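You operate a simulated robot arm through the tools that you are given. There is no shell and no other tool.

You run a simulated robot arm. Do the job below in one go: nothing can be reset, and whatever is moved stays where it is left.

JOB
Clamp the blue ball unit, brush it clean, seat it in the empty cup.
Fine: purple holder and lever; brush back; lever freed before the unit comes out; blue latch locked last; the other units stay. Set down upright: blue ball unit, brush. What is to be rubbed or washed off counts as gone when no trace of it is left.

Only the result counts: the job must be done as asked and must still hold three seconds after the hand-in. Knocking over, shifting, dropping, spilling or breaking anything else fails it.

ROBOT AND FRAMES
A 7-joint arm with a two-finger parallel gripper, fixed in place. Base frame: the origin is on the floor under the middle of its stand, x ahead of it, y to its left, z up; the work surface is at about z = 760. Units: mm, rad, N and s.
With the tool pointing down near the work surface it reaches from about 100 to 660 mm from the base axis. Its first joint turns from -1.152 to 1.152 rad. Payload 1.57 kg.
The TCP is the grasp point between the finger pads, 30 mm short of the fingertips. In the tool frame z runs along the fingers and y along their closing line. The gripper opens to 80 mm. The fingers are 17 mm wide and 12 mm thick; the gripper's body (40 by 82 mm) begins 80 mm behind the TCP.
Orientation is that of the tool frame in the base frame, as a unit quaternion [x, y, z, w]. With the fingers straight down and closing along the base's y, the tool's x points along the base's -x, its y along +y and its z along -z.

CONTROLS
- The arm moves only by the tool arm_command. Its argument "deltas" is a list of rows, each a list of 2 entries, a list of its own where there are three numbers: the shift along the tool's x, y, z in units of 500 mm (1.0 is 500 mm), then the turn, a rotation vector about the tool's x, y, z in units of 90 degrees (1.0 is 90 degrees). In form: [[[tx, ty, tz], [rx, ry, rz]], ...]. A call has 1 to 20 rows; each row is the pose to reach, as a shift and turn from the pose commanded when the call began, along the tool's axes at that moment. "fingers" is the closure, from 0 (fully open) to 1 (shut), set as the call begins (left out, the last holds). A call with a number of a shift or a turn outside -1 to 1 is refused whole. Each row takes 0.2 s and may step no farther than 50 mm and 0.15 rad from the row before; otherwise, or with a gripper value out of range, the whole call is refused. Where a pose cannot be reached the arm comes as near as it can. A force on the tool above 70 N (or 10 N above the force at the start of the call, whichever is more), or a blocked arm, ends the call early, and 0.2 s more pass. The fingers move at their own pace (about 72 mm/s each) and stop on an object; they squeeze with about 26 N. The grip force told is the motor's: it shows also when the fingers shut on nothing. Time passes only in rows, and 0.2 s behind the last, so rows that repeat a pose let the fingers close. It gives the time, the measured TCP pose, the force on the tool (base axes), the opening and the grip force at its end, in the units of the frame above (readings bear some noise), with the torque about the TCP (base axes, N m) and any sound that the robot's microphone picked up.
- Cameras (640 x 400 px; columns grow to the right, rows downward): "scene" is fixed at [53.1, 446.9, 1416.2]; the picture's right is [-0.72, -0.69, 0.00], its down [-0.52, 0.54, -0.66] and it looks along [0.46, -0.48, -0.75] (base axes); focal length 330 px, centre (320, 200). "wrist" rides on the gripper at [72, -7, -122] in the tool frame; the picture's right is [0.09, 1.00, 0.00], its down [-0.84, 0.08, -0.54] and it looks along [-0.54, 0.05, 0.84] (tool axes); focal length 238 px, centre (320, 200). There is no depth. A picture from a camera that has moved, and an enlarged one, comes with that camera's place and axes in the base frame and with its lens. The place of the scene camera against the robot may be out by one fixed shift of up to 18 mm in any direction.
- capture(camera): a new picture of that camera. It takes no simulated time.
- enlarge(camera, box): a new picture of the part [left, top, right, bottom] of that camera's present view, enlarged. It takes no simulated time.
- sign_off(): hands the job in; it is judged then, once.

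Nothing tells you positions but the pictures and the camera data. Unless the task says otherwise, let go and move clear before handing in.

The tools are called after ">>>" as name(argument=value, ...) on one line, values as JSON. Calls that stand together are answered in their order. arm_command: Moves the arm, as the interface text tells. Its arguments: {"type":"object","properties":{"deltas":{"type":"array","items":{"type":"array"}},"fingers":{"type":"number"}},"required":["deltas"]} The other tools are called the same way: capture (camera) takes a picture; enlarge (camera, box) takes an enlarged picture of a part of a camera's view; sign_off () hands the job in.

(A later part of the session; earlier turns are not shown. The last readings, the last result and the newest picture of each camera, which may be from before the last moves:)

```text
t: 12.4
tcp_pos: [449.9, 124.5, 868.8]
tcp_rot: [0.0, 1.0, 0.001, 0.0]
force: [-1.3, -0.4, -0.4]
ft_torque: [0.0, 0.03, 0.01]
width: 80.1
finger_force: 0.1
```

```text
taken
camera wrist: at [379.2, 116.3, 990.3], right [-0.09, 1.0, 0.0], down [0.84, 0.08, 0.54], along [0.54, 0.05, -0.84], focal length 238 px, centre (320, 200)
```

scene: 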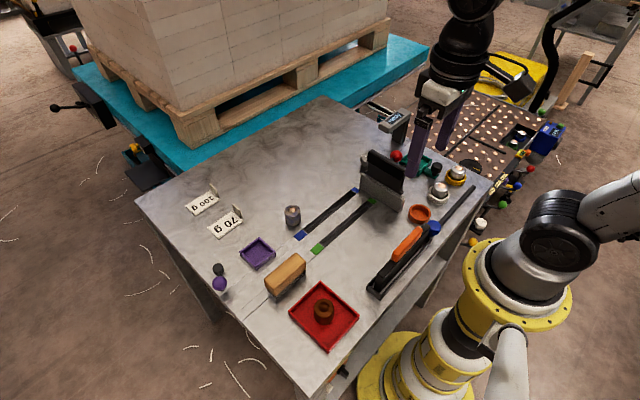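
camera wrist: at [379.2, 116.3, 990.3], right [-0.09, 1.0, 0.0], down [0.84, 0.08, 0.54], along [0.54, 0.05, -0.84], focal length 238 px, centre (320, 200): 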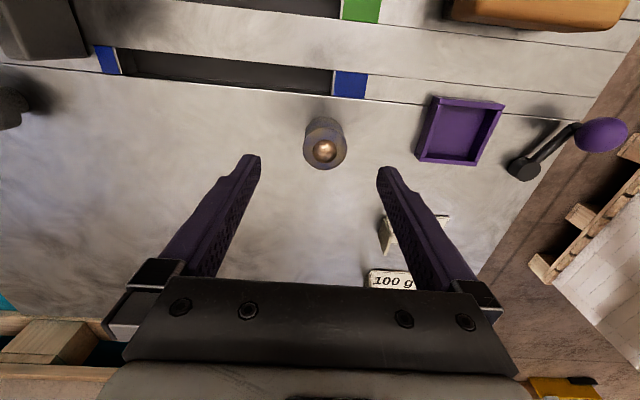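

>>> arm_command(deltas=[[[-0.002, 0.007, 0.05], [0, 0, 0]], [[-0.002, 0.007, 0.1], [0, 0, 0]], [[-0.002, 0.007, 0.133], [0, 0, 0]], [[-0.002, 0.007, 0.133], [0, 0, 0]]])

>>> capture(camera="wrist")

>>> arm_command(deltas=[[[0, 0, 0], [0, 0, 0]], [[0, 0, 0], [0, 0, 0]], [[0, 0, 0], [0, 0, 0]], [[0, 0, 0], [0, 0, 0]], [[0, 0, 0], [0, 0, 0]]], fingers=1)

>>> capture(camera="wrist")

>>> enlarge(camera="scene", box=[260, 180, 330, 240])

```text
t: 13.4
tcp_pos: [452.7, 126.0, 799.7]
tcp_rot: [-0.001, 1.0, 0.0, 0.0]
force: [0.7, -0.1, -0.5]
ft_torque: [-0.01, 0.02, -0.04]
width: 80.0
finger_force: 0.1
```

```text
taken
camera wrist: at [380.8, 119.5, 922.1], right [-0.09, 1.0, 0.0], down [0.84, 0.08, 0.54], along [0.54, 0.05, -0.84], focal length 238 px, centre (320, 200)
```

wrist: 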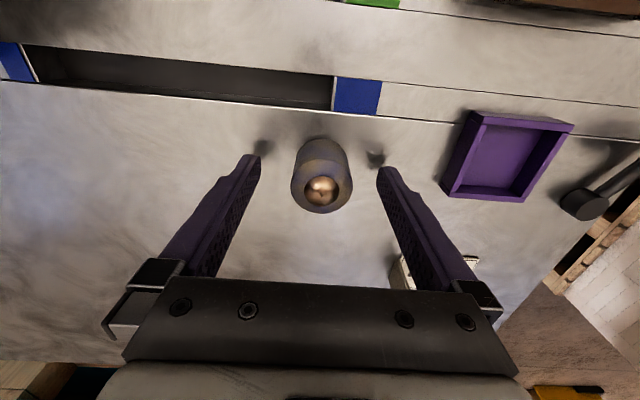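

```text
t: 14.6
tcp_pos: [453.1, 126.0, 800.7]
tcp_rot: [0.0, 1.0, 0.001, 0.0]
force: [-0.6, -0.4, 0.9]
ft_torque: [-0.04, 0.01, 0.0]
width: 36.8
finger_force: 25.7
```

```text
taken
camera wrist: at [380.8, 119.6, 922.4], right [-0.09, 1.0, 0.0], down [0.84, 0.08, 0.54], along [0.54, 0.05, -0.84], focal length 238 px, centre (320, 200)
```

wrist: 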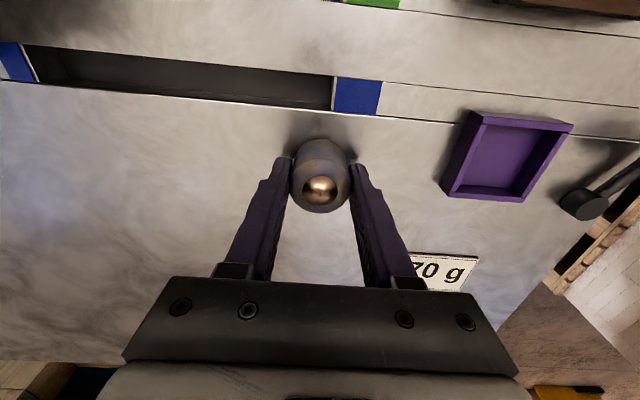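

```text
6.67 times, centred on (295, 210) of scene
camera zoom: at [53.1, 446.9, 1416.2], right [-0.72, -0.69, 0.0], down [-0.52, 0.54, -0.66], along [0.46, -0.48, -0.75], focal length 2203 px, centre (487, 133)
```

zoom: 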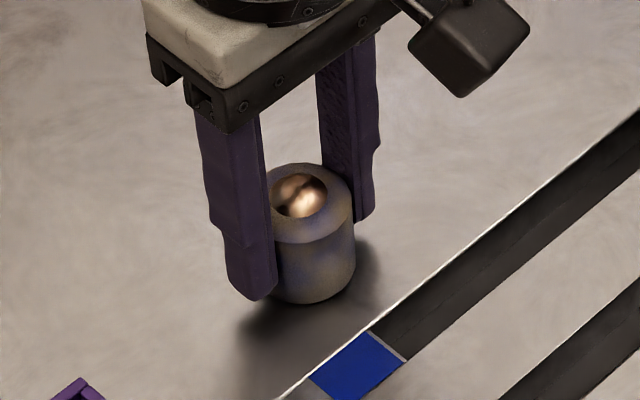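

Now a slow test lift of a few millimetres, checking the grip width as it goes.

>>> arm_command(deltas=[[[0, 0, -0.004], [0, 0, 0]], [[0, 0, -0.008], [0, 0, 0]], [[0, 0, -0.012], [0, 0, 0]], [[0, 0, -0.016], [0, 0, 0]], [[0, 0, -0.02], [0, 0, 0]]])

>>> capture(camera="wrist")

>>> enlarge(camera="scene", box=[260, 180, 330, 240])

```text
t: 15.8
tcp_pos: [451.7, 131.1, 811.0]
tcp_rot: [0.0, 1.0, 0.001, 0.0]
force: [-0.7, 1.1, -1.5]
ft_torque: [0.01, 0.02, -0.02]
width: 37.0
finger_force: 26.3
```

```text
taken
camera wrist: at [380.9, 123.4, 933.2], right [-0.09, 1.0, 0.0], down [0.84, 0.08, 0.54], along [0.54, 0.05, -0.84], focal length 238 px, centre (320, 200)
```

wrist: 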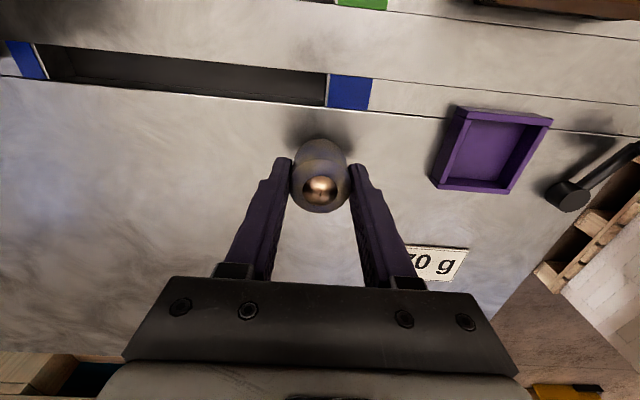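

```text
6.67 times, centred on (295, 210) of scene
camera zoom: at [53.1, 446.9, 1416.2], right [-0.72, -0.69, 0.0], down [-0.52, 0.54, -0.66], along [0.46, -0.48, -0.75], focal length 2203 px, centre (487, 133)
```

zoom: 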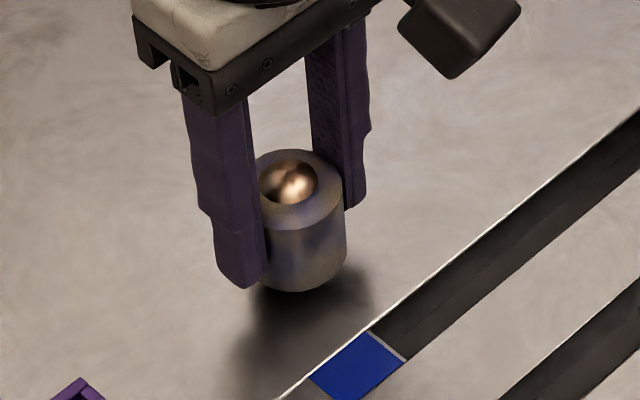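

The unit is held and rising with the gripper. I'll lift further and carry it slowly above the holder.

>>> arm_command(deltas=[[[0, 0, -0.015], [0, 0, 0]], [[0, 0, -0.03], [0, 0, 0]], [[0, 0, -0.045], [0, 0, 0]], [[0, 0, -0.06], [0, 0, 0]], [[0.004, 0.03, -0.06], [0, 0, 0]], [[0.008, 0.06, -0.06], [0, 0, 0]], [[0.012, 0.09, -0.06], [0, 0, 0]], [[0.016, 0.12, -0.06], [0, 0, 0]], [[0.02, 0.15, -0.06], [0, 0, 0]], [[0.024, 0.18, -0.06], [0, 0, 0]], [[0.028, 0.21, -0.06], [0, 0, 0]], [[0.0326, 0.2366, -0.06], [0, 0, 0]], [[0.0326, 0.2366, -0.06], [0, 0, 0]], [[0.0326, 0.2366, -0.06], [0, 0, 0]]])

>>> capture(camera="wrist")

>>> enlarge(camera="wrist", box=[240, 80, 400, 220])

>>> enlarge(camera="scene", box=[200, 190, 300, 280])

```text
t: 18.8
tcp_pos: [437.6, 250.5, 841.4]
tcp_rot: [0.0, 1.0, 0.0, 0.0]
force: [0.7, 0.3, -1.8]
ft_torque: [0.0, 0.0, -0.04]
width: 37.1
finger_force: 26.0
```

```text
taken
camera wrist: at [364.9, 241.9, 963.1], right [-0.09, 1.0, 0.0], down [0.84, 0.08, 0.54], along [0.54, 0.05, -0.84], focal length 238 px, centre (320, 200)
```

wrist: 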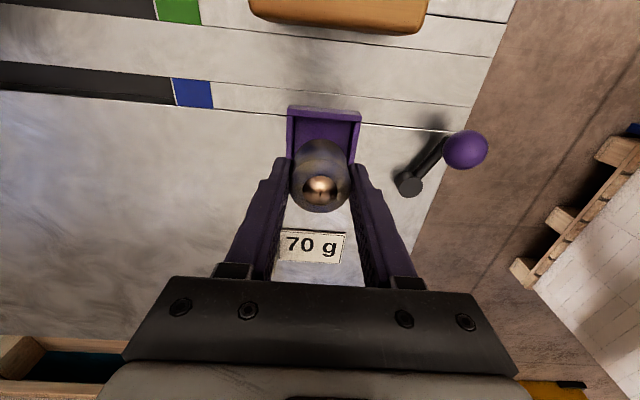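

```text
2.86 times, centred on (320, 150) of wrist
camera zoom: at [364.9, 241.9, 963.1], right [-0.09, 1.0, 0.0], down [0.84, 0.08, 0.54], along [0.54, 0.05, -0.84], focal length 681 px, centre (320, 343)
```

zoom: 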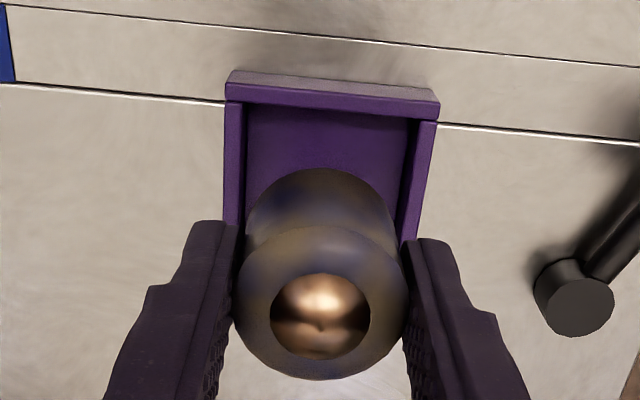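

```text
4.44 times, centred on (250, 235) of scene
camera zoom: at [53.1, 446.9, 1416.2], right [-0.72, -0.69, 0.0], down [-0.52, 0.54, -0.66], along [0.46, -0.48, -0.75], focal length 1468 px, centre (631, 44)
```

zoom: 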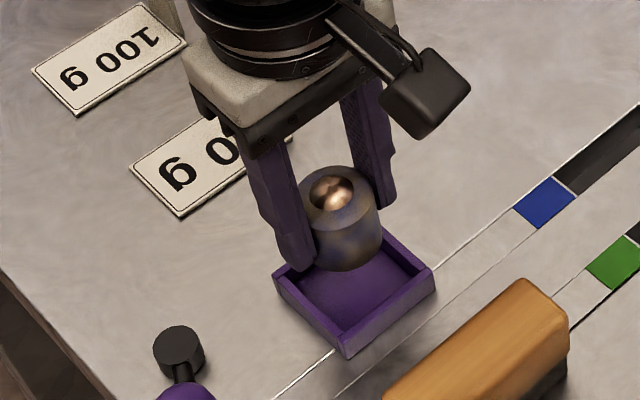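

The unit is centred over the holder to within about 1.5 mm. I'll correct that and lower it slowly.

>>> arm_command(deltas=[[[-0.001, 0.0025, 0.015], [0, 0, 0]], [[-0.001, 0.0025, 0.03], [0, 0, 0]], [[-0.001, 0.0025, 0.045], [0, 0, 0]], [[-0.001, 0.0025, 0.056], [0, 0, 0]], [[-0.001, 0.0025, 0.056], [0, 0, 0]]])

>>> capture(camera="wrist")

>>> enlarge(camera="wrist", box=[240, 80, 400, 220])

>>> enlarge(camera="scene", box=[220, 200, 300, 280])

```text
t: 20.0
tcp_pos: [436.6, 250.6, 813.2]
tcp_rot: [0.0, 1.0, 0.0, 0.001]
force: [0.2, -0.4, -2.5]
ft_torque: [0.02, -0.02, 0.01]
width: 36.7
finger_force: 26.2
```

```text
taken
camera wrist: at [364.9, 241.8, 935.0], right [-0.09, 1.0, 0.0], down [0.84, 0.08, 0.54], along [0.54, 0.05, -0.84], focal length 238 px, centre (320, 200)
```

wrist: 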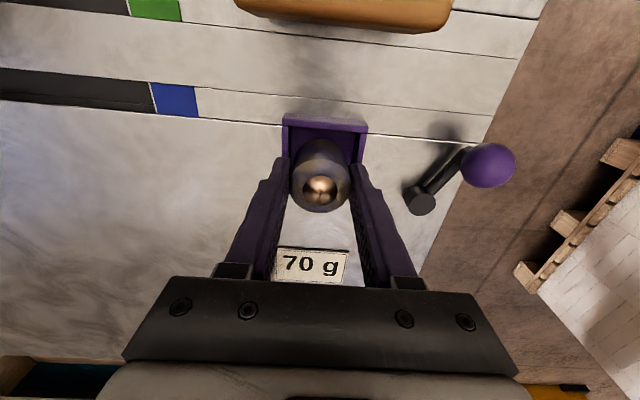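

```text
2.86 times, centred on (320, 150) of wrist
camera zoom: at [364.9, 241.8, 935.0], right [-0.09, 1.0, 0.0], down [0.84, 0.08, 0.54], along [0.54, 0.05, -0.84], focal length 681 px, centre (320, 343)
```

zoom: 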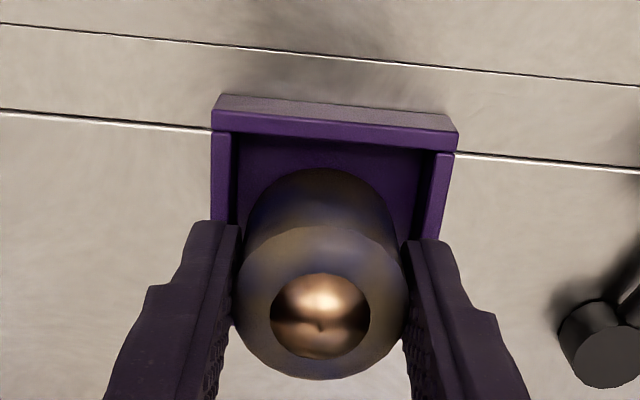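

```text
5.00 times, centred on (260, 240) of scene
camera zoom: at [53.1, 446.9, 1416.2], right [-0.72, -0.69, 0.0], down [-0.52, 0.54, -0.66], along [0.46, -0.48, -0.75], focal length 1652 px, centre (620, 0)
```

zoom: 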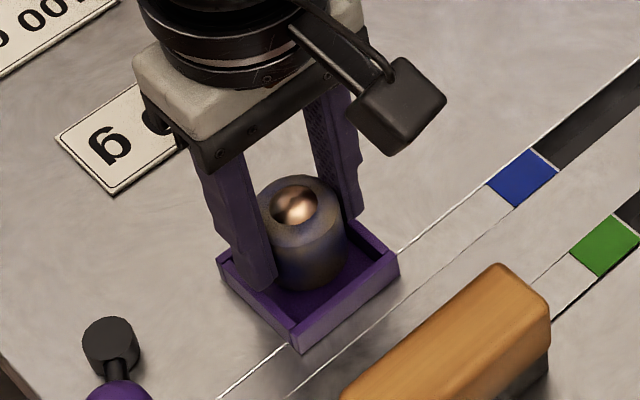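

The unit is inside the holder walls. I'll lower it about 6 mm more in small steps while watching the force.

>>> arm_command(deltas=[[[0, 0.001, 0.004], [0, 0, 0]], [[0, 0.001, 0.008], [0, 0, 0]], [[0, 0.001, 0.011], [0, 0, 0]], [[0, 0.001, 0.011], [0, 0, 0]]])

>>> enlarge(camera="wrist", box=[240, 80, 400, 220])

>>> enlarge(camera="scene", box=[220, 200, 300, 280])

```text
t: 21.0
tcp_pos: [436.4, 251.2, 808.7]
tcp_rot: [0.0, 1.0, 0.0, 0.0]
force: [-0.3, 0.1, -1.9]
ft_torque: [0.0, -0.03, -0.02]
width: 37.2
finger_force: 26.0
```

```text
2.86 times, centred on (320, 150) of wrist
camera zoom: at [365.1, 243.2, 929.8], right [-0.09, 1.0, 0.0], down [0.84, 0.08, 0.54], along [0.54, 0.05, -0.84], focal length 681 px, centre (320, 343)
```

zoom: 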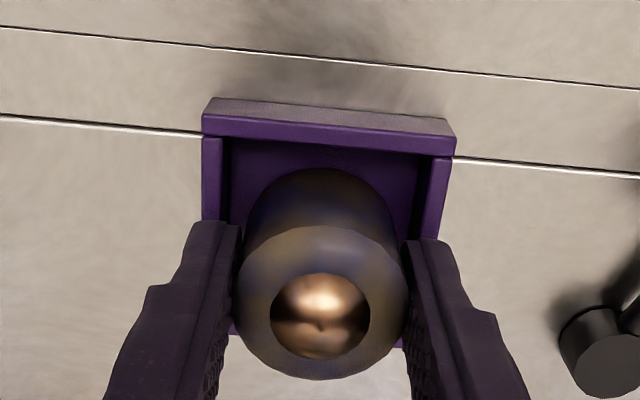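

```text
5.00 times, centred on (260, 240) of scene
camera zoom: at [53.1, 446.9, 1416.2], right [-0.72, -0.69, 0.0], down [-0.52, 0.54, -0.66], along [0.46, -0.48, -0.75], focal length 1652 px, centre (620, 0)
```

zoom: 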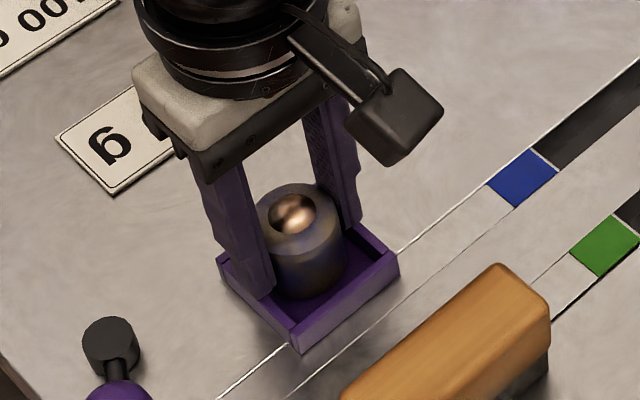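

>>> arm_command(deltas=[[[0, 0, 0.002], [0, 0, 0]], [[0, 0, 0.004], [0, 0, 0]], [[0, 0, 0.004], [0, 0, 0]]])

```text
t: 21.8
tcp_pos: [436.3, 249.5, 805.9]
tcp_rot: [0.0, 1.0, 0.0, 0.0]
force: [-0.5, 0.8, -0.2]
ft_torque: [0.08, 0.07, 0.01]
width: 36.8
finger_force: 26.4
```

The force dropped as contact began, so I'll release the unit and rise straight up.

>>> arm_command(deltas=[[[0, 0, 0], [0, 0, 0]], [[0, 0, 0], [0, 0, 0]], [[0, 0, -0.02], [0, 0, 0]], [[0, 0, -0.08], [0, 0, 0]], [[0, 0, -0.16], [0, 0, 0]]], fingers=0.2)

>>> capture(camera="wrist")

>>> enlarge(camera="scene", box=[200, 210, 300, 310])

```text
t: 23.0
tcp_pos: [437.7, 253.5, 886.4]
tcp_rot: [0.0, 1.0, 0.0, 0.0]
force: [-0.2, 0.1, 0.2]
ft_torque: [0.0, 0.02, -0.02]
width: 64.1
finger_force: 0.0
```

```text
taken
camera wrist: at [365.6, 244.5, 1008.3], right [-0.09, 1.0, 0.0], down [0.84, 0.08, 0.54], along [0.54, 0.05, -0.84], focal length 238 px, centre (320, 200)
```

wrist: 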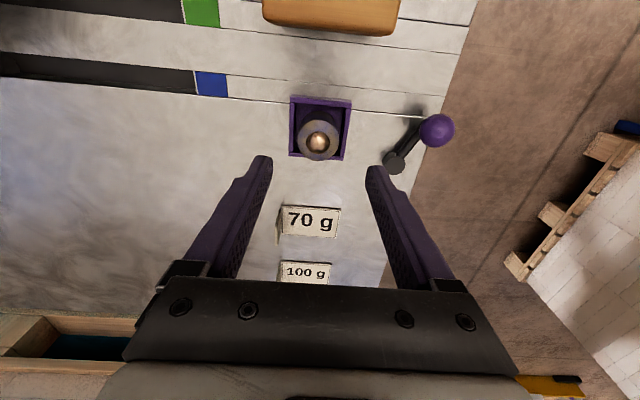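

```text
4.00 times, centred on (250, 260) of scene
camera zoom: at [53.1, 446.9, 1416.2], right [-0.72, -0.69, 0.0], down [-0.52, 0.54, -0.66], along [0.46, -0.48, -0.75], focal length 1322 px, centre (600, -40)
```

zoom: 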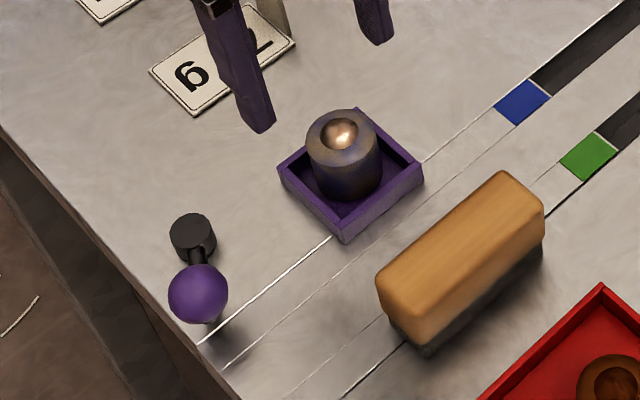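

The unit is standing upright in the purple holder. Before I work the lever, I'll zoom in on it for accurate positions.

>>> enlarge(camera="wrist", box=[360, 90, 480, 190])

>>> enlarge(camera="wrist", box=[270, 80, 370, 170])

```text
4.00 times, centred on (420, 140) of wrist
camera zoom: at [365.6, 244.5, 1008.3], right [-0.09, 1.0, 0.0], down [0.84, 0.08, 0.54], along [0.54, 0.05, -0.84], focal length 953 px, centre (-80, 440)
```

zoom: 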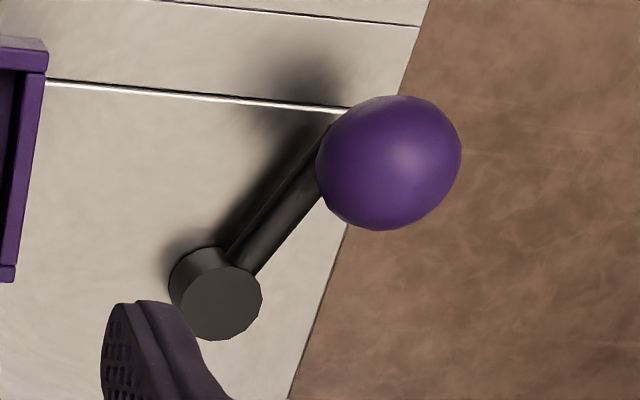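

```text
4.44 times, centred on (320, 125) of wrist
camera zoom: at [365.6, 244.5, 1008.3], right [-0.09, 1.0, 0.0], down [0.84, 0.08, 0.54], along [0.54, 0.05, -0.84], focal length 1059 px, centre (320, 533)
```

zoom: 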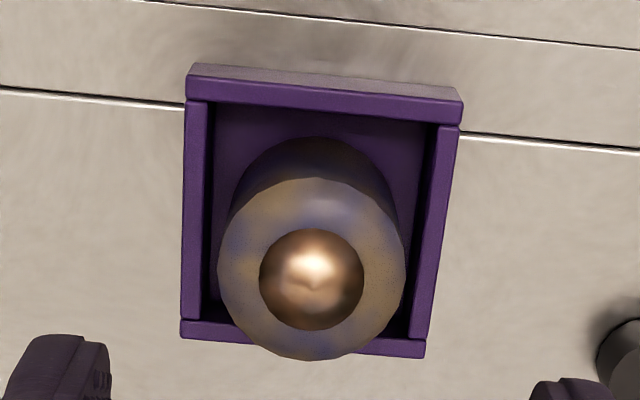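

The lever ball is near (420, 356, 793) and its hub near (466, 335). I'll move above the ball and yaw the gripper so the fingers close along the swing direction.

>>> arm_command(deltas=[[[0.0106, 0.07, 0.011], [0, 0, 0.091]], [[0.0212, 0.14, 0.022], [0, 0, 0.182]], [[0.0318, 0.21, 0.0326], [0, 0, 0.273]], [[0.0318, 0.21, 0.0326], [0, 0, 0.273]], [[0.0318, 0.21, 0.0326], [0, 0, 0.273]]], fingers=0.3)

>>> capture(camera="wrist")

>>> enlarge(camera="scene", box=[180, 210, 280, 310])

```text
t: 24.2
tcp_pos: [423.2, 358.5, 868.9]
tcp_rot: [0.213, 0.977, 0.0, 0.0]
force: [-0.2, 0.1, 0.1]
ft_torque: [0.03, 0.01, 0.01]
width: 55.9
finger_force: 0.1
```

```text
taken
camera wrist: at [354.5, 381.2, 991.1], right [0.33, 0.94, 0.0], down [0.79, -0.28, 0.54], along [0.51, -0.18, -0.84], focal length 238 px, centre (320, 200)
```

wrist: 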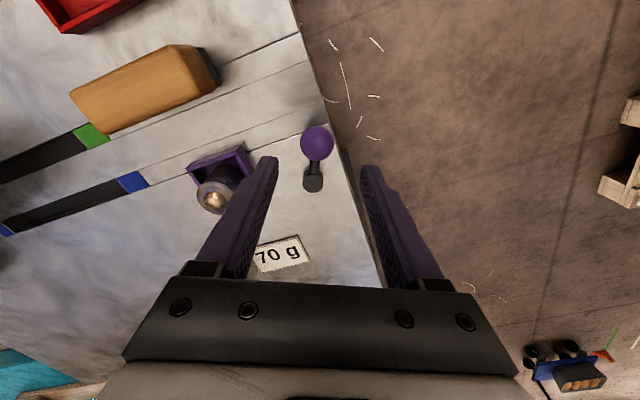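

```text
4.00 times, centred on (230, 260) of scene
camera zoom: at [53.0, 446.9, 1416.2], right [-0.72, -0.69, 0.0], down [-0.52, 0.54, -0.66], along [0.46, -0.48, -0.75], focal length 1322 px, centre (680, -40)
```

zoom: 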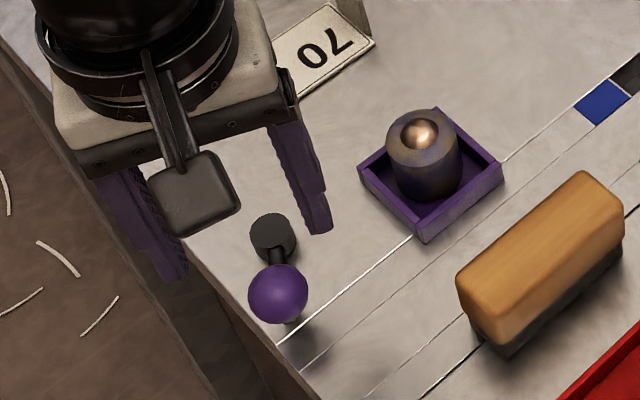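

>>> arm_command(deltas=[[[0.0045, -0.0064, 0.06], [0, 0, 0]], [[0.0045, -0.0064, 0.1], [0, 0, 0]], [[0.0045, -0.0064, 0.122], [0, 0, 0]], [[0.0045, -0.0064, 0.122], [0, 0, 0]]])

>>> capture(camera="wrist")

>>> enlarge(camera="scene", box=[180, 210, 280, 310])

```text
t: 25.2
tcp_pos: [416.4, 353.9, 808.3]
tcp_rot: [0.213, 0.977, 0.0, 0.001]
force: [-0.2, 1.6, -0.4]
ft_torque: [0.03, 0.01, 0.01]
width: 56.0
finger_force: 0.1
```

```text
taken
camera wrist: at [349.0, 376.5, 930.0], right [0.33, 0.94, 0.0], down [0.79, -0.28, 0.54], along [0.51, -0.18, -0.84], focal length 238 px, centre (320, 200)
```

wrist: 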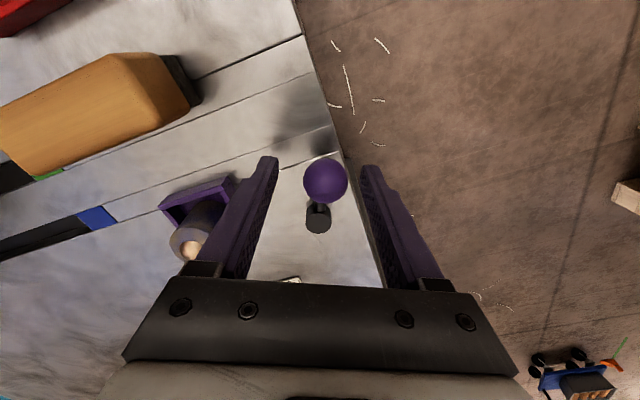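

```text
4.00 times, centred on (230, 260) of scene
camera zoom: at [53.1, 446.9, 1416.2], right [-0.72, -0.69, 0.0], down [-0.52, 0.54, -0.66], along [0.46, -0.48, -0.75], focal length 1322 px, centre (680, -40)
```

zoom: 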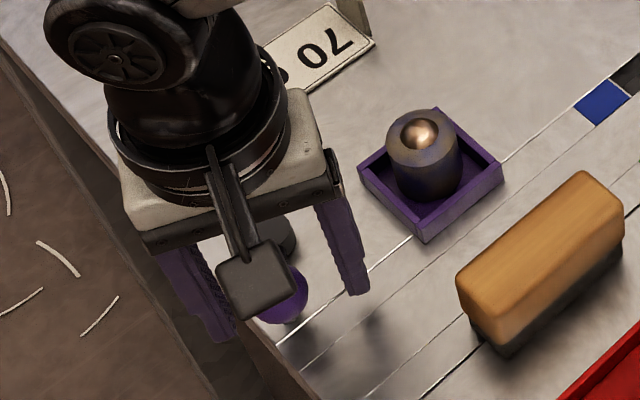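

>>> arm_command(deltas=[[[-0.004, 0.006, 0], [0, 0, 0]], [[-0.004, 0.006, 0], [0, 0, 0]], [[-0.004, 0.006, 0], [0, 0, 0]]])

>>> arm_command(deltas=[[[0, 0, 0], [0, 0, 0]], [[0, 0, 0], [0, 0, 0]], [[0, 0, 0], [0, 0, 0]], [[0, 0, 0], [0, 0, 0]]], fingers=1)

>>> capture(camera="wrist")

```text
t: 26.0
tcp_pos: [420.0, 354.9, 807.8]
tcp_rot: [0.212, 0.977, 0.0, 0.0]
force: [-0.2, -0.1, 0.2]
ft_torque: [-0.01, 0.01, 0.05]
width: 56.0
finger_force: 0.1
```

```text
t: 27.0
tcp_pos: [419.0, 355.0, 807.1]
tcp_rot: [0.212, 0.977, 0.0, -0.001]
force: [-0.1, 2.6, -0.7]
ft_torque: [0.03, -0.03, 0.1]
width: 29.4
finger_force: 39.7
```

```text
taken
camera wrist: at [352.0, 378.7, 929.8], right [0.33, 0.94, 0.0], down [0.79, -0.28, 0.54], along [0.51, -0.18, -0.84], focal length 238 px, centre (320, 200)
```

wrist: 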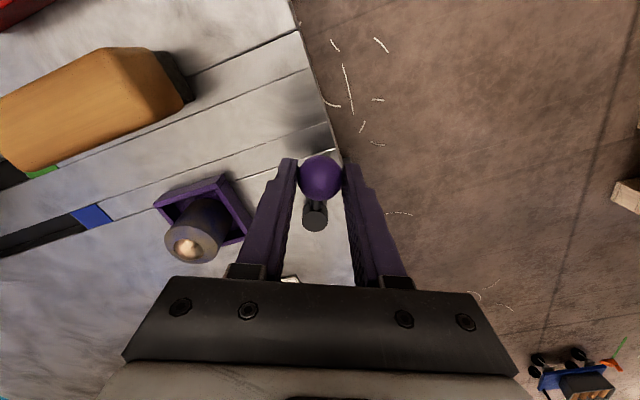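

I have the lever ball gripped at 29 mm. I'll test a small swing toward the holder and read the force.

>>> arm_command(deltas=[[[-0.0003, -0.00712, 0], [0, 0, -0.0446]], [[-0.001, -0.01423, 0], [0, 0, -0.0891]], [[-0.0023, -0.0213, 0], [0, 0, -0.1337]], [[-0.0023, -0.0213, 0], [0, 0, -0.1337]]])

>>> capture(camera="wrist")

>>> enlarge(camera="scene", box=[180, 210, 280, 310])

```text
t: 28.0
tcp_pos: [416.2, 345.4, 808.4]
tcp_rot: [0.109, 0.994, 0.0, 0.001]
force: [-5.1, -0.4, 7.3]
ft_torque: [0.05, 0.3, -0.05]
width: 29.2
finger_force: 39.1
```

```text
taken
camera wrist: at [345.2, 354.0, 929.8], right [0.12, 0.99, 0.0], down [0.83, -0.11, 0.54], along [0.54, -0.07, -0.84], focal length 238 px, centre (320, 200)
```

wrist: 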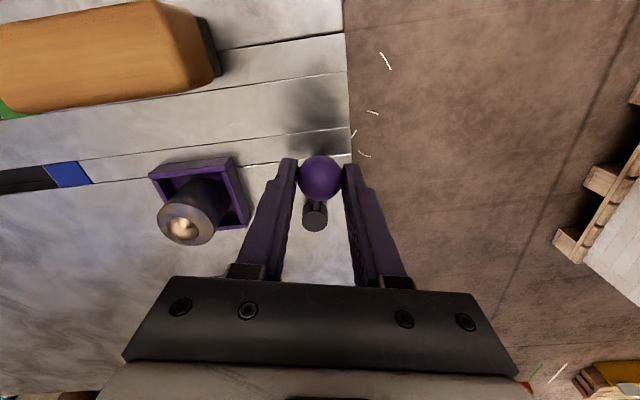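

```text
4.00 times, centred on (230, 260) of scene
camera zoom: at [52.8, 446.8, 1416.2], right [-0.72, -0.69, 0.0], down [-0.52, 0.54, -0.66], along [0.46, -0.48, -0.75], focal length 1322 px, centre (680, -40)
```

zoom: 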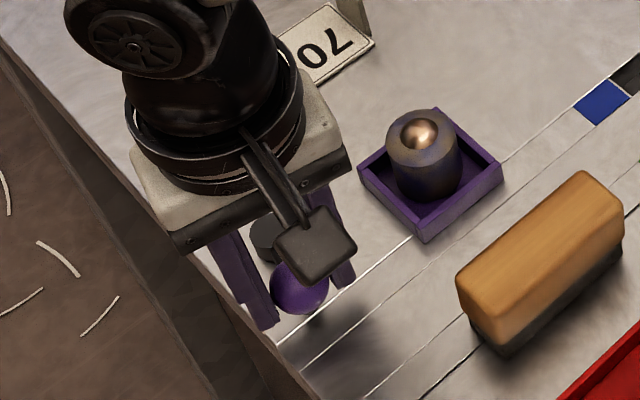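

The lever moves freely in this direction with little force. I'll continue the arc.

>>> arm_command(deltas=[[[-0.00025, -0.00713, 0], [0, 0, -0.0446]], [[-0.001, -0.01423, 0], [0, 0, -0.0891]], [[-0.00224, -0.02126, 0], [0, 0, -0.1337]], [[-0.00397, -0.02819, 0], [0, 0, -0.1783]], [[-0.00619, -0.03498, 0], [0, 0, -0.2228]], [[-0.00889, -0.04159, 0], [0, 0, -0.2674]], [[-0.00889, -0.04159, 0], [0, 0, -0.2674]]])

>>> capture(camera="wrist")

>>> enlarge(camera="scene", box=[180, 210, 280, 310])

```text
t: 29.6
tcp_pos: [417.6, 324.7, 808.1]
tcp_rot: [-0.102, 0.995, 0.0, 0.0]
force: [-2.2, 9.8, -11.5]
ft_torque: [0.12, -0.18, 0.36]
width: 29.0
finger_force: 38.2
```

```text
taken
camera wrist: at [347.8, 303.0, 929.9], right [-0.29, 0.96, 0.0], down [0.8, 0.24, 0.54], along [0.52, 0.16, -0.84], focal length 238 px, centre (320, 200)
```

wrist: 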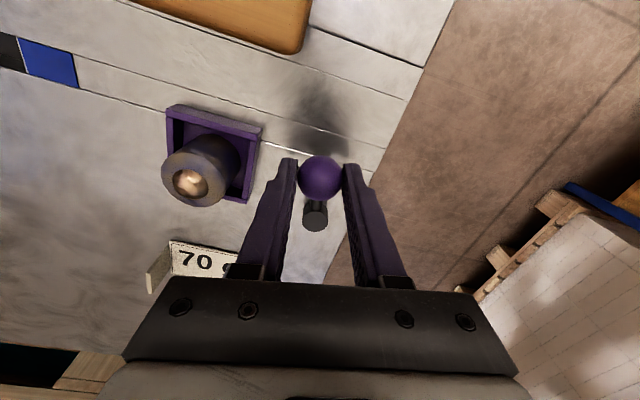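

```text
4.00 times, centred on (230, 260) of scene
camera zoom: at [53.2, 447.2, 1416.1], right [-0.72, -0.69, 0.0], down [-0.52, 0.54, -0.66], along [0.46, -0.48, -0.75], focal length 1322 px, centre (680, -40)
```

zoom: 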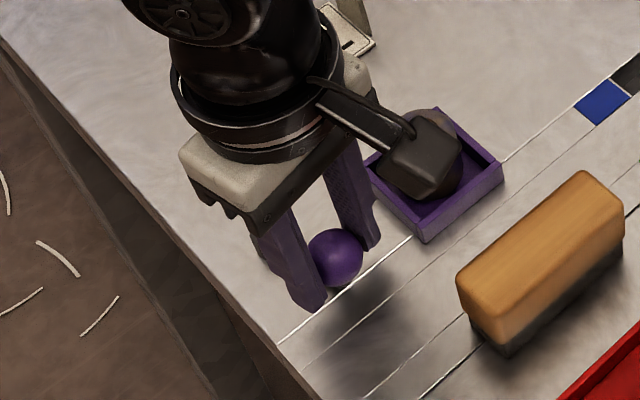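

>>> arm_command(deltas=[[[-0.00025, -0.00713, 0], [0, 0, -0.0446]], [[-0.001, -0.01423, 0], [0, 0, -0.0891]], [[-0.00224, -0.02126, 0], [0, 0, -0.1337]], [[-0.00397, -0.02819, 0], [0, 0, -0.1783]], [[-0.00619, -0.03498, 0], [0, 0, -0.2228]], [[-0.00889, -0.04159, 0], [0, 0, -0.2674]], [[-0.00889, -0.04159, 0], [0, 0, -0.2674]]])

>>> capture(camera="wrist")

>>> enlarge(camera="scene", box=[180, 210, 280, 310])

```text
t: 31.2
tcp_pos: [419.8, 314.5, 809.8]
tcp_rot: [-0.307, 0.952, 0.007, 0.001]
force: [-17.1, 53.4, -16.0]
ft_torque: [0.64, 0.41, -0.27]
width: 29.1
finger_force: 38.6
```

```text
taken
camera wrist: at [367.1, 264.7, 930.7], right [-0.66, 0.75, 0.01], down [0.63, 0.55, 0.55], along [0.41, 0.36, -0.84], focal length 238 px, centre (320, 200)
```

wrist: 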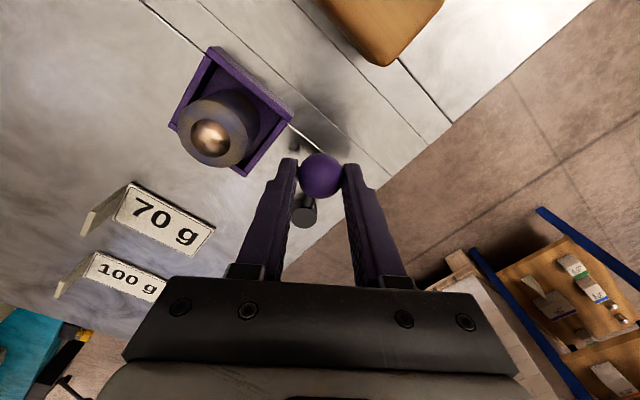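

```text
4.00 times, centred on (230, 260) of scene
camera zoom: at [52.9, 448.2, 1415.8], right [-0.72, -0.69, 0.0], down [-0.52, 0.54, -0.66], along [0.46, -0.48, -0.75], focal length 1322 px, centre (680, -40)
```

zoom: 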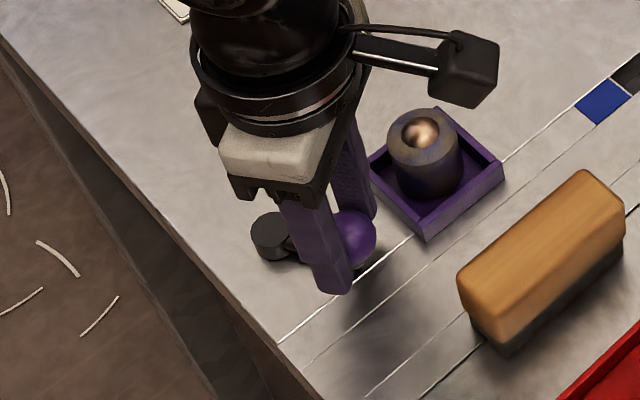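

The force rose to 53 N and the lever stopped near 204°. There is a small grey peg beside the leading finger, so I'll look closely at what is blocking it.

>>> enlarge(camera="wrist", box=[260, 110, 380, 240])

>>> enlarge(camera="scene", box=[235, 240, 295, 300])

>>> enlarge(camera="scene", box=[370, 100, 420, 150])

```text
3.08 times, centred on (320, 175) of wrist
camera zoom: at [367.1, 264.7, 930.7], right [-0.66, 0.75, 0.01], down [0.63, 0.55, 0.55], along [0.41, 0.36, -0.84], focal length 733 px, centre (320, 277)
```

zoom: 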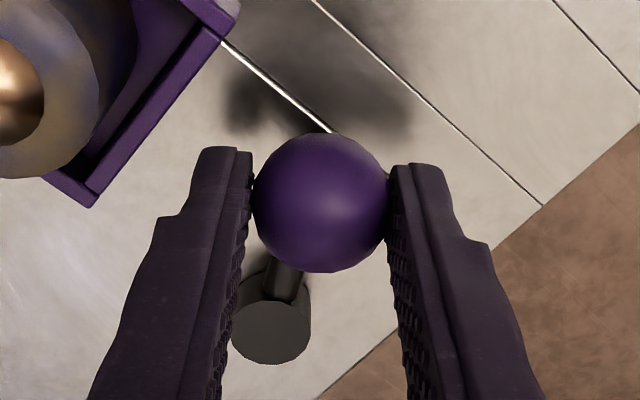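

```text
6.67 times, centred on (265, 270) of scene
camera zoom: at [52.9, 448.2, 1415.8], right [-0.72, -0.69, 0.0], down [-0.52, 0.54, -0.66], along [0.46, -0.48, -0.75], focal length 2203 px, centre (687, -267)
```

zoom: 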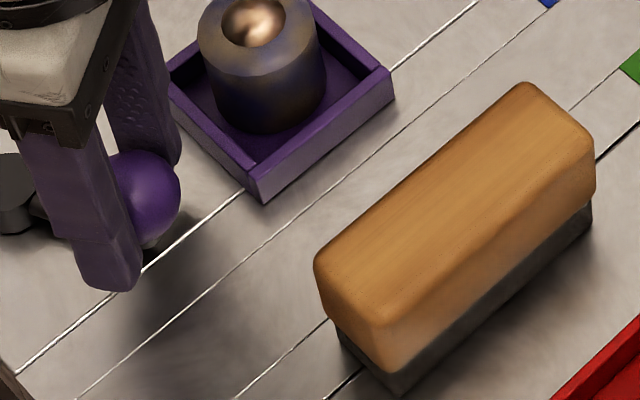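

```text
8.00 times, centred on (395, 125) of scene
camera zoom: at [52.9, 448.2, 1415.8], right [-0.72, -0.69, 0.0], down [-0.52, 0.54, -0.66], along [0.46, -0.48, -0.75], focal length 2643 px, centre (-280, 800)
```

zoom: 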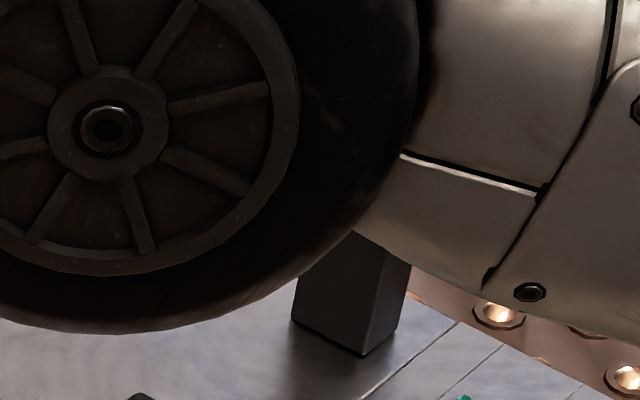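

There is no peg, just shadow, so the lever has reached its own stop at about 48° of swing. I'll ease off so the commanded pose matches the stop, then let go and see whether it stays.

>>> arm_command(deltas=[[[-0.0005, 0.01018, 0], [0, 0, 0.0637]], [[-0.00203, 0.02026, 0], [0, 0, 0.1273]], [[-0.00203, 0.02026, 0], [0, 0, 0.1273]]])

>>> arm_command(deltas=[[[0, 0, 0], [0, 0, 0]], [[0, 0, 0], [0, 0, 0]], [[0, 0, 0], [0, 0, 0]]], fingers=0.45)

>>> capture(camera="wrist")

>>> enlarge(camera="scene", box=[180, 210, 280, 310])

```text
t: 32.0
tcp_pos: [418.4, 314.0, 809.5]
tcp_rot: [-0.209, 0.978, 0.0, -0.001]
force: [-13.6, 13.0, 2.1]
ft_torque: [0.12, 0.28, 0.31]
width: 29.3
finger_force: 39.0
```

```text
t: 32.8
tcp_pos: [418.6, 313.4, 809.7]
tcp_rot: [-0.209, 0.978, 0.0, 0.0]
force: [0.5, -0.7, 0.5]
ft_torque: [0.01, 0.01, 0.02]
width: 44.0
finger_force: 0.0
```

```text
taken
camera wrist: at [357.5, 277.0, 931.1], right [-0.49, 0.87, 0.0], down [0.73, 0.41, 0.54], along [0.47, 0.27, -0.84], focal length 238 px, centre (320, 200)
```

wrist: 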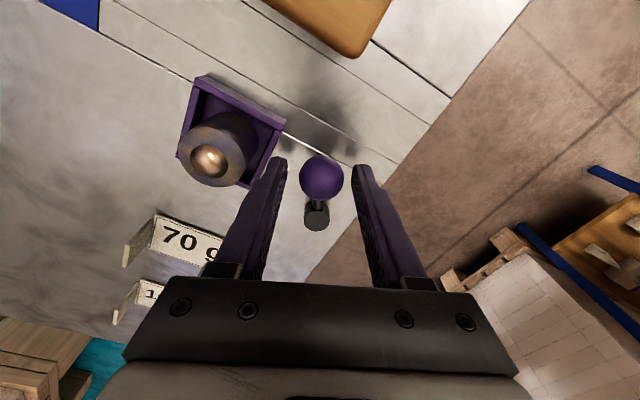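

```text
4.00 times, centred on (230, 260) of scene
camera zoom: at [53.1, 446.9, 1416.2], right [-0.72, -0.69, 0.0], down [-0.52, 0.54, -0.66], along [0.46, -0.48, -0.75], focal length 1322 px, centre (680, -40)
```

zoom: 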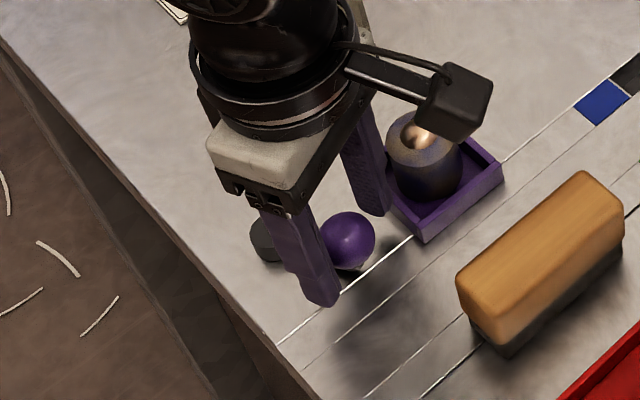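

The lever stays where I left it. I'll rise clear to inspect it and read the status display.

>>> arm_command(deltas=[[[0, 0, -0.06], [0, 0, 0]], [[0, 0, -0.14], [0, 0, 0]], [[0.03, 0, -0.22], [0, 0, 0.08]], [[0.03, 0.0, -0.3], [0, 0, 0.16]], [[0.03, 0.0, -0.3], [0, 0, 0.24]], [[0.03, 0.0, -0.3], [0, 0, 0.28]]])

>>> capture(camera="wrist")

>>> capture(camera="scene")

>>> enlarge(camera="scene", box=[190, 220, 280, 310])

>>> enlarge(camera="scene", box=[360, 90, 430, 150])

```text
t: 34.2
tcp_pos: [408.3, 308.3, 958.7]
tcp_rot: [0.01, 1.0, 0.0, 0.0]
force: [-0.5, 0.5, -1.4]
ft_torque: [-0.04, -0.05, -0.03]
width: 43.8
finger_force: 0.1
```

```text
taken
camera wrist: at [335.9, 302.1, 1080.2], right [-0.07, 1.0, 0.0], down [0.84, 0.06, 0.54], along [0.54, 0.04, -0.84], focal length 238 px, centre (320, 200)
```

wrist: 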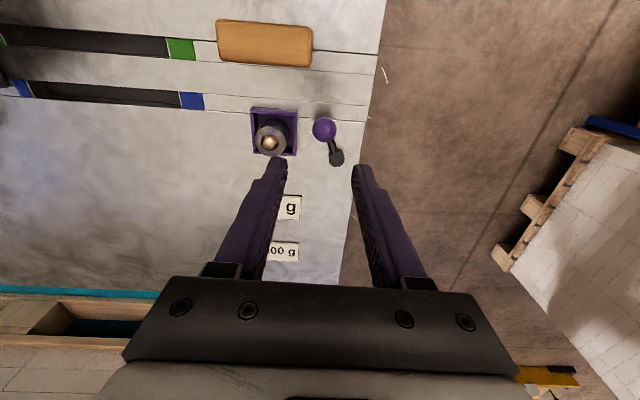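

```text
taken
```

scene: 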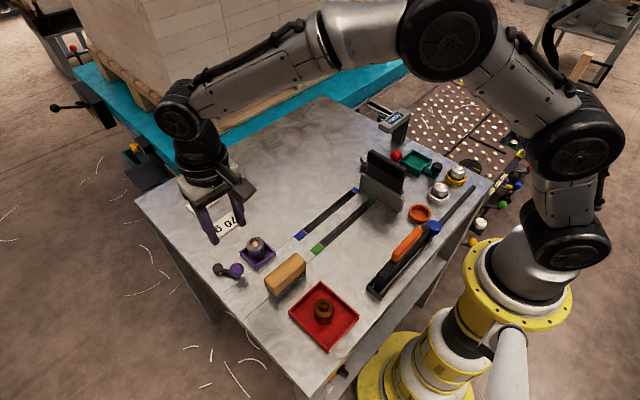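

```text
4.44 times, centred on (235, 265) of scene
camera zoom: at [53.1, 446.9, 1416.2], right [-0.72, -0.69, 0.0], down [-0.52, 0.54, -0.66], along [0.46, -0.48, -0.75], focal length 1468 px, centre (698, -89)
```

zoom: 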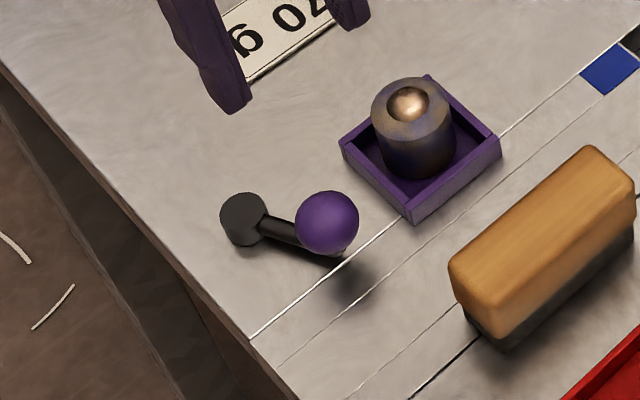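

```text
6.67 times, centred on (395, 120) of scene
camera zoom: at [53.1, 446.9, 1416.2], right [-0.72, -0.69, 0.0], down [-0.52, 0.54, -0.66], along [0.46, -0.48, -0.75], focal length 2203 px, centre (-180, 733)
```

zoom: 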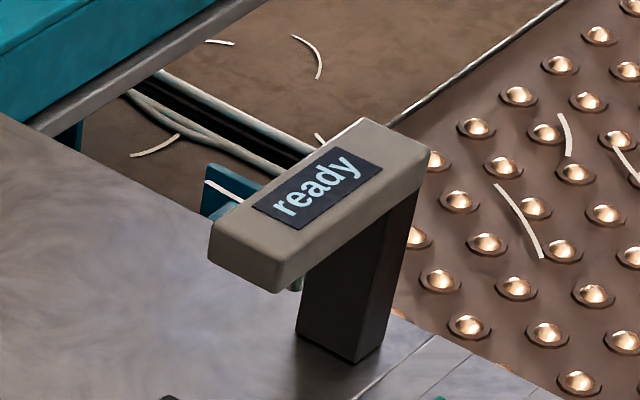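

The lever now points toward the holder at about 204°. To check the clamp, I'll grip the unit gently in place and nudge it 2 mm sideways without lifting.

>>> arm_command(deltas=[[[-0.019, -0.04, 0.04], [0, 0, -0.0128]], [[-0.038, -0.08, 0.1], [0, 0, -0.0128]], [[-0.0568, -0.1166, 0.17], [0, 0, -0.0128]], [[-0.0568, -0.1166, 0.17], [0, 0, -0.0128]], [[-0.0568, -0.1166, 0.17], [0, 0, -0.0128]]], fingers=0.35)

>>> enlarge(camera="wrist", box=[240, 60, 420, 190])

```text
t: 35.4
tcp_pos: [434.6, 247.9, 871.5]
tcp_rot: [-0.001, 1.0, -0.001, 0.0]
force: [0.4, -0.5, -0.4]
ft_torque: [0.01, -0.01, -0.03]
width: 51.9
finger_force: 0.0
```

```text
3.08 times, centred on (330, 125) of wrist
camera zoom: at [363.4, 240.2, 993.6], right [-0.09, 1.0, 0.0], down [0.84, 0.08, 0.54], along [0.54, 0.05, -0.84], focal length 733 px, centre (289, 431)
```

zoom: 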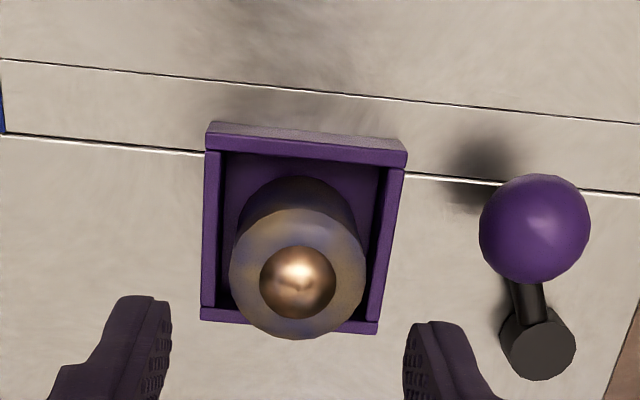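

>>> arm_command(deltas=[[[-0.002, 0.003, 0.06], [0, 0, 0]], [[-0.002, 0.003, 0.1], [0, 0, 0]], [[-0.002, 0.003, 0.121], [0, 0, 0]], [[-0.002, 0.003, 0.121], [0, 0, 0]], [[-0.002, 0.003, 0.121], [0, 0, 0]]])

>>> arm_command(deltas=[[[0, 0, 0], [0, 0, 0]], [[0, 0, 0], [0, 0, 0]], [[0, 0, 0], [0, 0, 0]]], fingers=1)

>>> arm_command(deltas=[[[0, 0.003, 0], [0, 0, 0]], [[0, 0.006, 0], [0, 0, 0]], [[0, 0.006, 0], [0, 0, 0]]])

>>> enlarge(camera="wrist", box=[240, 80, 400, 220])

```text
t: 36.6
tcp_pos: [435.1, 251.6, 812.3]
tcp_rot: [-0.001, 1.0, 0.0, 0.0]
force: [0.2, -0.6, -0.9]
ft_torque: [0.0, -0.02, 0.0]
width: 52.1
finger_force: 0.0
```

```text
t: 37.4
tcp_pos: [434.6, 251.4, 811.9]
tcp_rot: [0.0, 1.0, 0.0, 0.0]
force: [0.3, 1.2, 0.8]
ft_torque: [0.07, 0.03, 0.01]
width: 36.7
finger_force: 26.3
```

```text
t: 38.2
tcp_pos: [435.6, 252.4, 811.8]
tcp_rot: [-0.001, 1.0, 0.0, 0.0]
force: [0.0, 0.2, 0.3]
ft_torque: [-0.05, -0.02, 0.0]
width: 37.0
finger_force: 26.2
```

```text
2.86 times, centred on (320, 150) of wrist
camera zoom: at [363.9, 245.9, 933.7], right [-0.09, 1.0, 0.0], down [0.84, 0.08, 0.54], along [0.54, 0.05, -0.84], focal length 681 px, centre (320, 343)
```

zoom: 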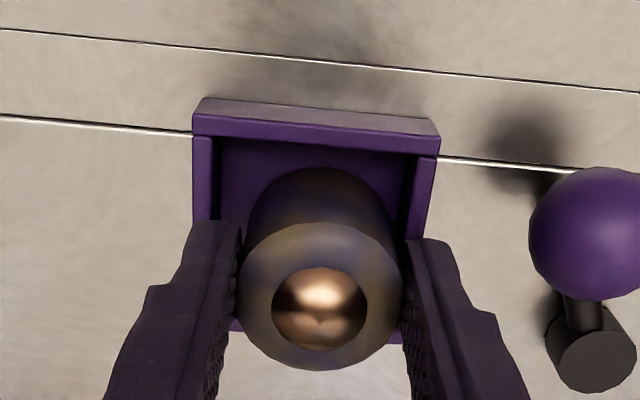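

The unit moved with no force, so it isn't clamped and the closing direction must be the other way. I'll put the unit back to centre, let go, and swing the lever the opposite way.

>>> arm_command(deltas=[[[0, -0.003, 0], [0, 0, 0]], [[0, -0.0065, 0], [0, 0, 0]], [[0, -0.0065, 0], [0, 0, 0]]])

>>> arm_command(deltas=[[[0, 0, 0], [0, 0, 0]], [[0, 0, 0], [0, 0, 0]], [[0, 0, -0.04], [0, 0, 0]], [[0, 0, -0.12], [0, 0, 0]]], fingers=0.35)

>>> capture(camera="wrist")

```text
t: 39.0
tcp_pos: [434.3, 250.2, 811.9]
tcp_rot: [0.0, 1.0, 0.0, 0.0]
force: [0.2, -0.8, 0.1]
ft_torque: [-0.02, -0.02, -0.03]
width: 36.8
finger_force: 26.4
```

```text
t: 40.0
tcp_pos: [432.3, 250.3, 871.5]
tcp_rot: [-0.001, 1.0, -0.001, 0.0]
force: [0.7, 0.6, -0.4]
ft_torque: [0.02, 0.0, -0.02]
width: 52.2
finger_force: 0.1
```

```text
taken
camera wrist: at [361.2, 243.2, 994.2], right [-0.09, 1.0, 0.0], down [0.84, 0.08, 0.54], along [0.54, 0.05, -0.84], focal length 238 px, centre (320, 200)
```

wrist: 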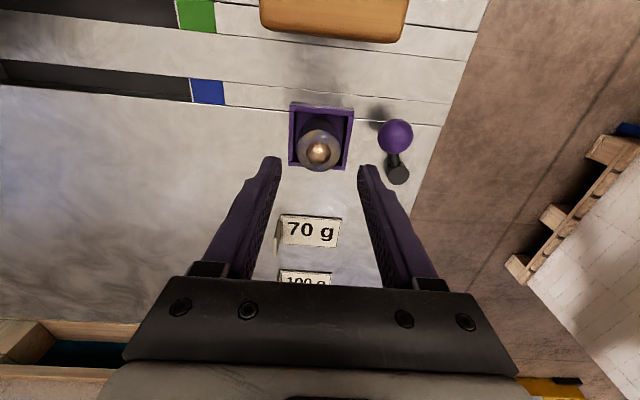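

>>> arm_command(deltas=[[[0.008, 0.042, 0], [0, 0, -0.09]], [[0.016, 0.084, 0], [0, 0, -0.18]], [[0.0254, 0.1266, 0], [0, 0, -0.272]], [[0.0254, 0.1266, 0], [0, 0, -0.272]], [[0.0254, 0.1266, 0], [0, 0, -0.272]]], fingers=0.35)

>>> capture(camera="wrist")

```text
t: 41.2
tcp_pos: [421.7, 314.8, 874.1]
tcp_rot: [-0.213, 0.977, 0.0, 0.0]
force: [0.0, -0.2, 0.9]
ft_torque: [-0.01, 0.01, -0.01]
width: 51.9
finger_force: 0.0
```

```text
taken
camera wrist: at [359.3, 277.4, 995.1], right [-0.5, 0.87, 0.0], down [0.73, 0.42, 0.54], along [0.47, 0.27, -0.84], focal length 238 px, centre (320, 200)
```

wrist: 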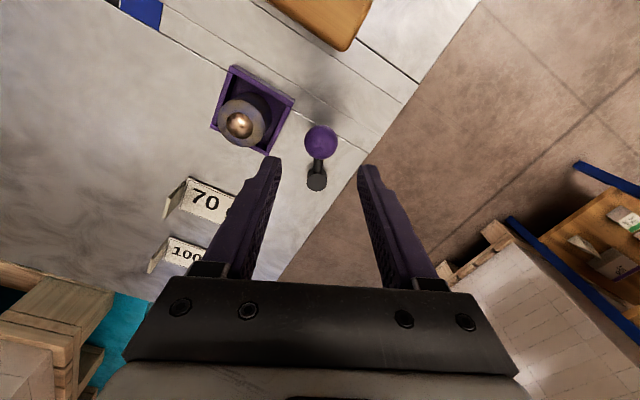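

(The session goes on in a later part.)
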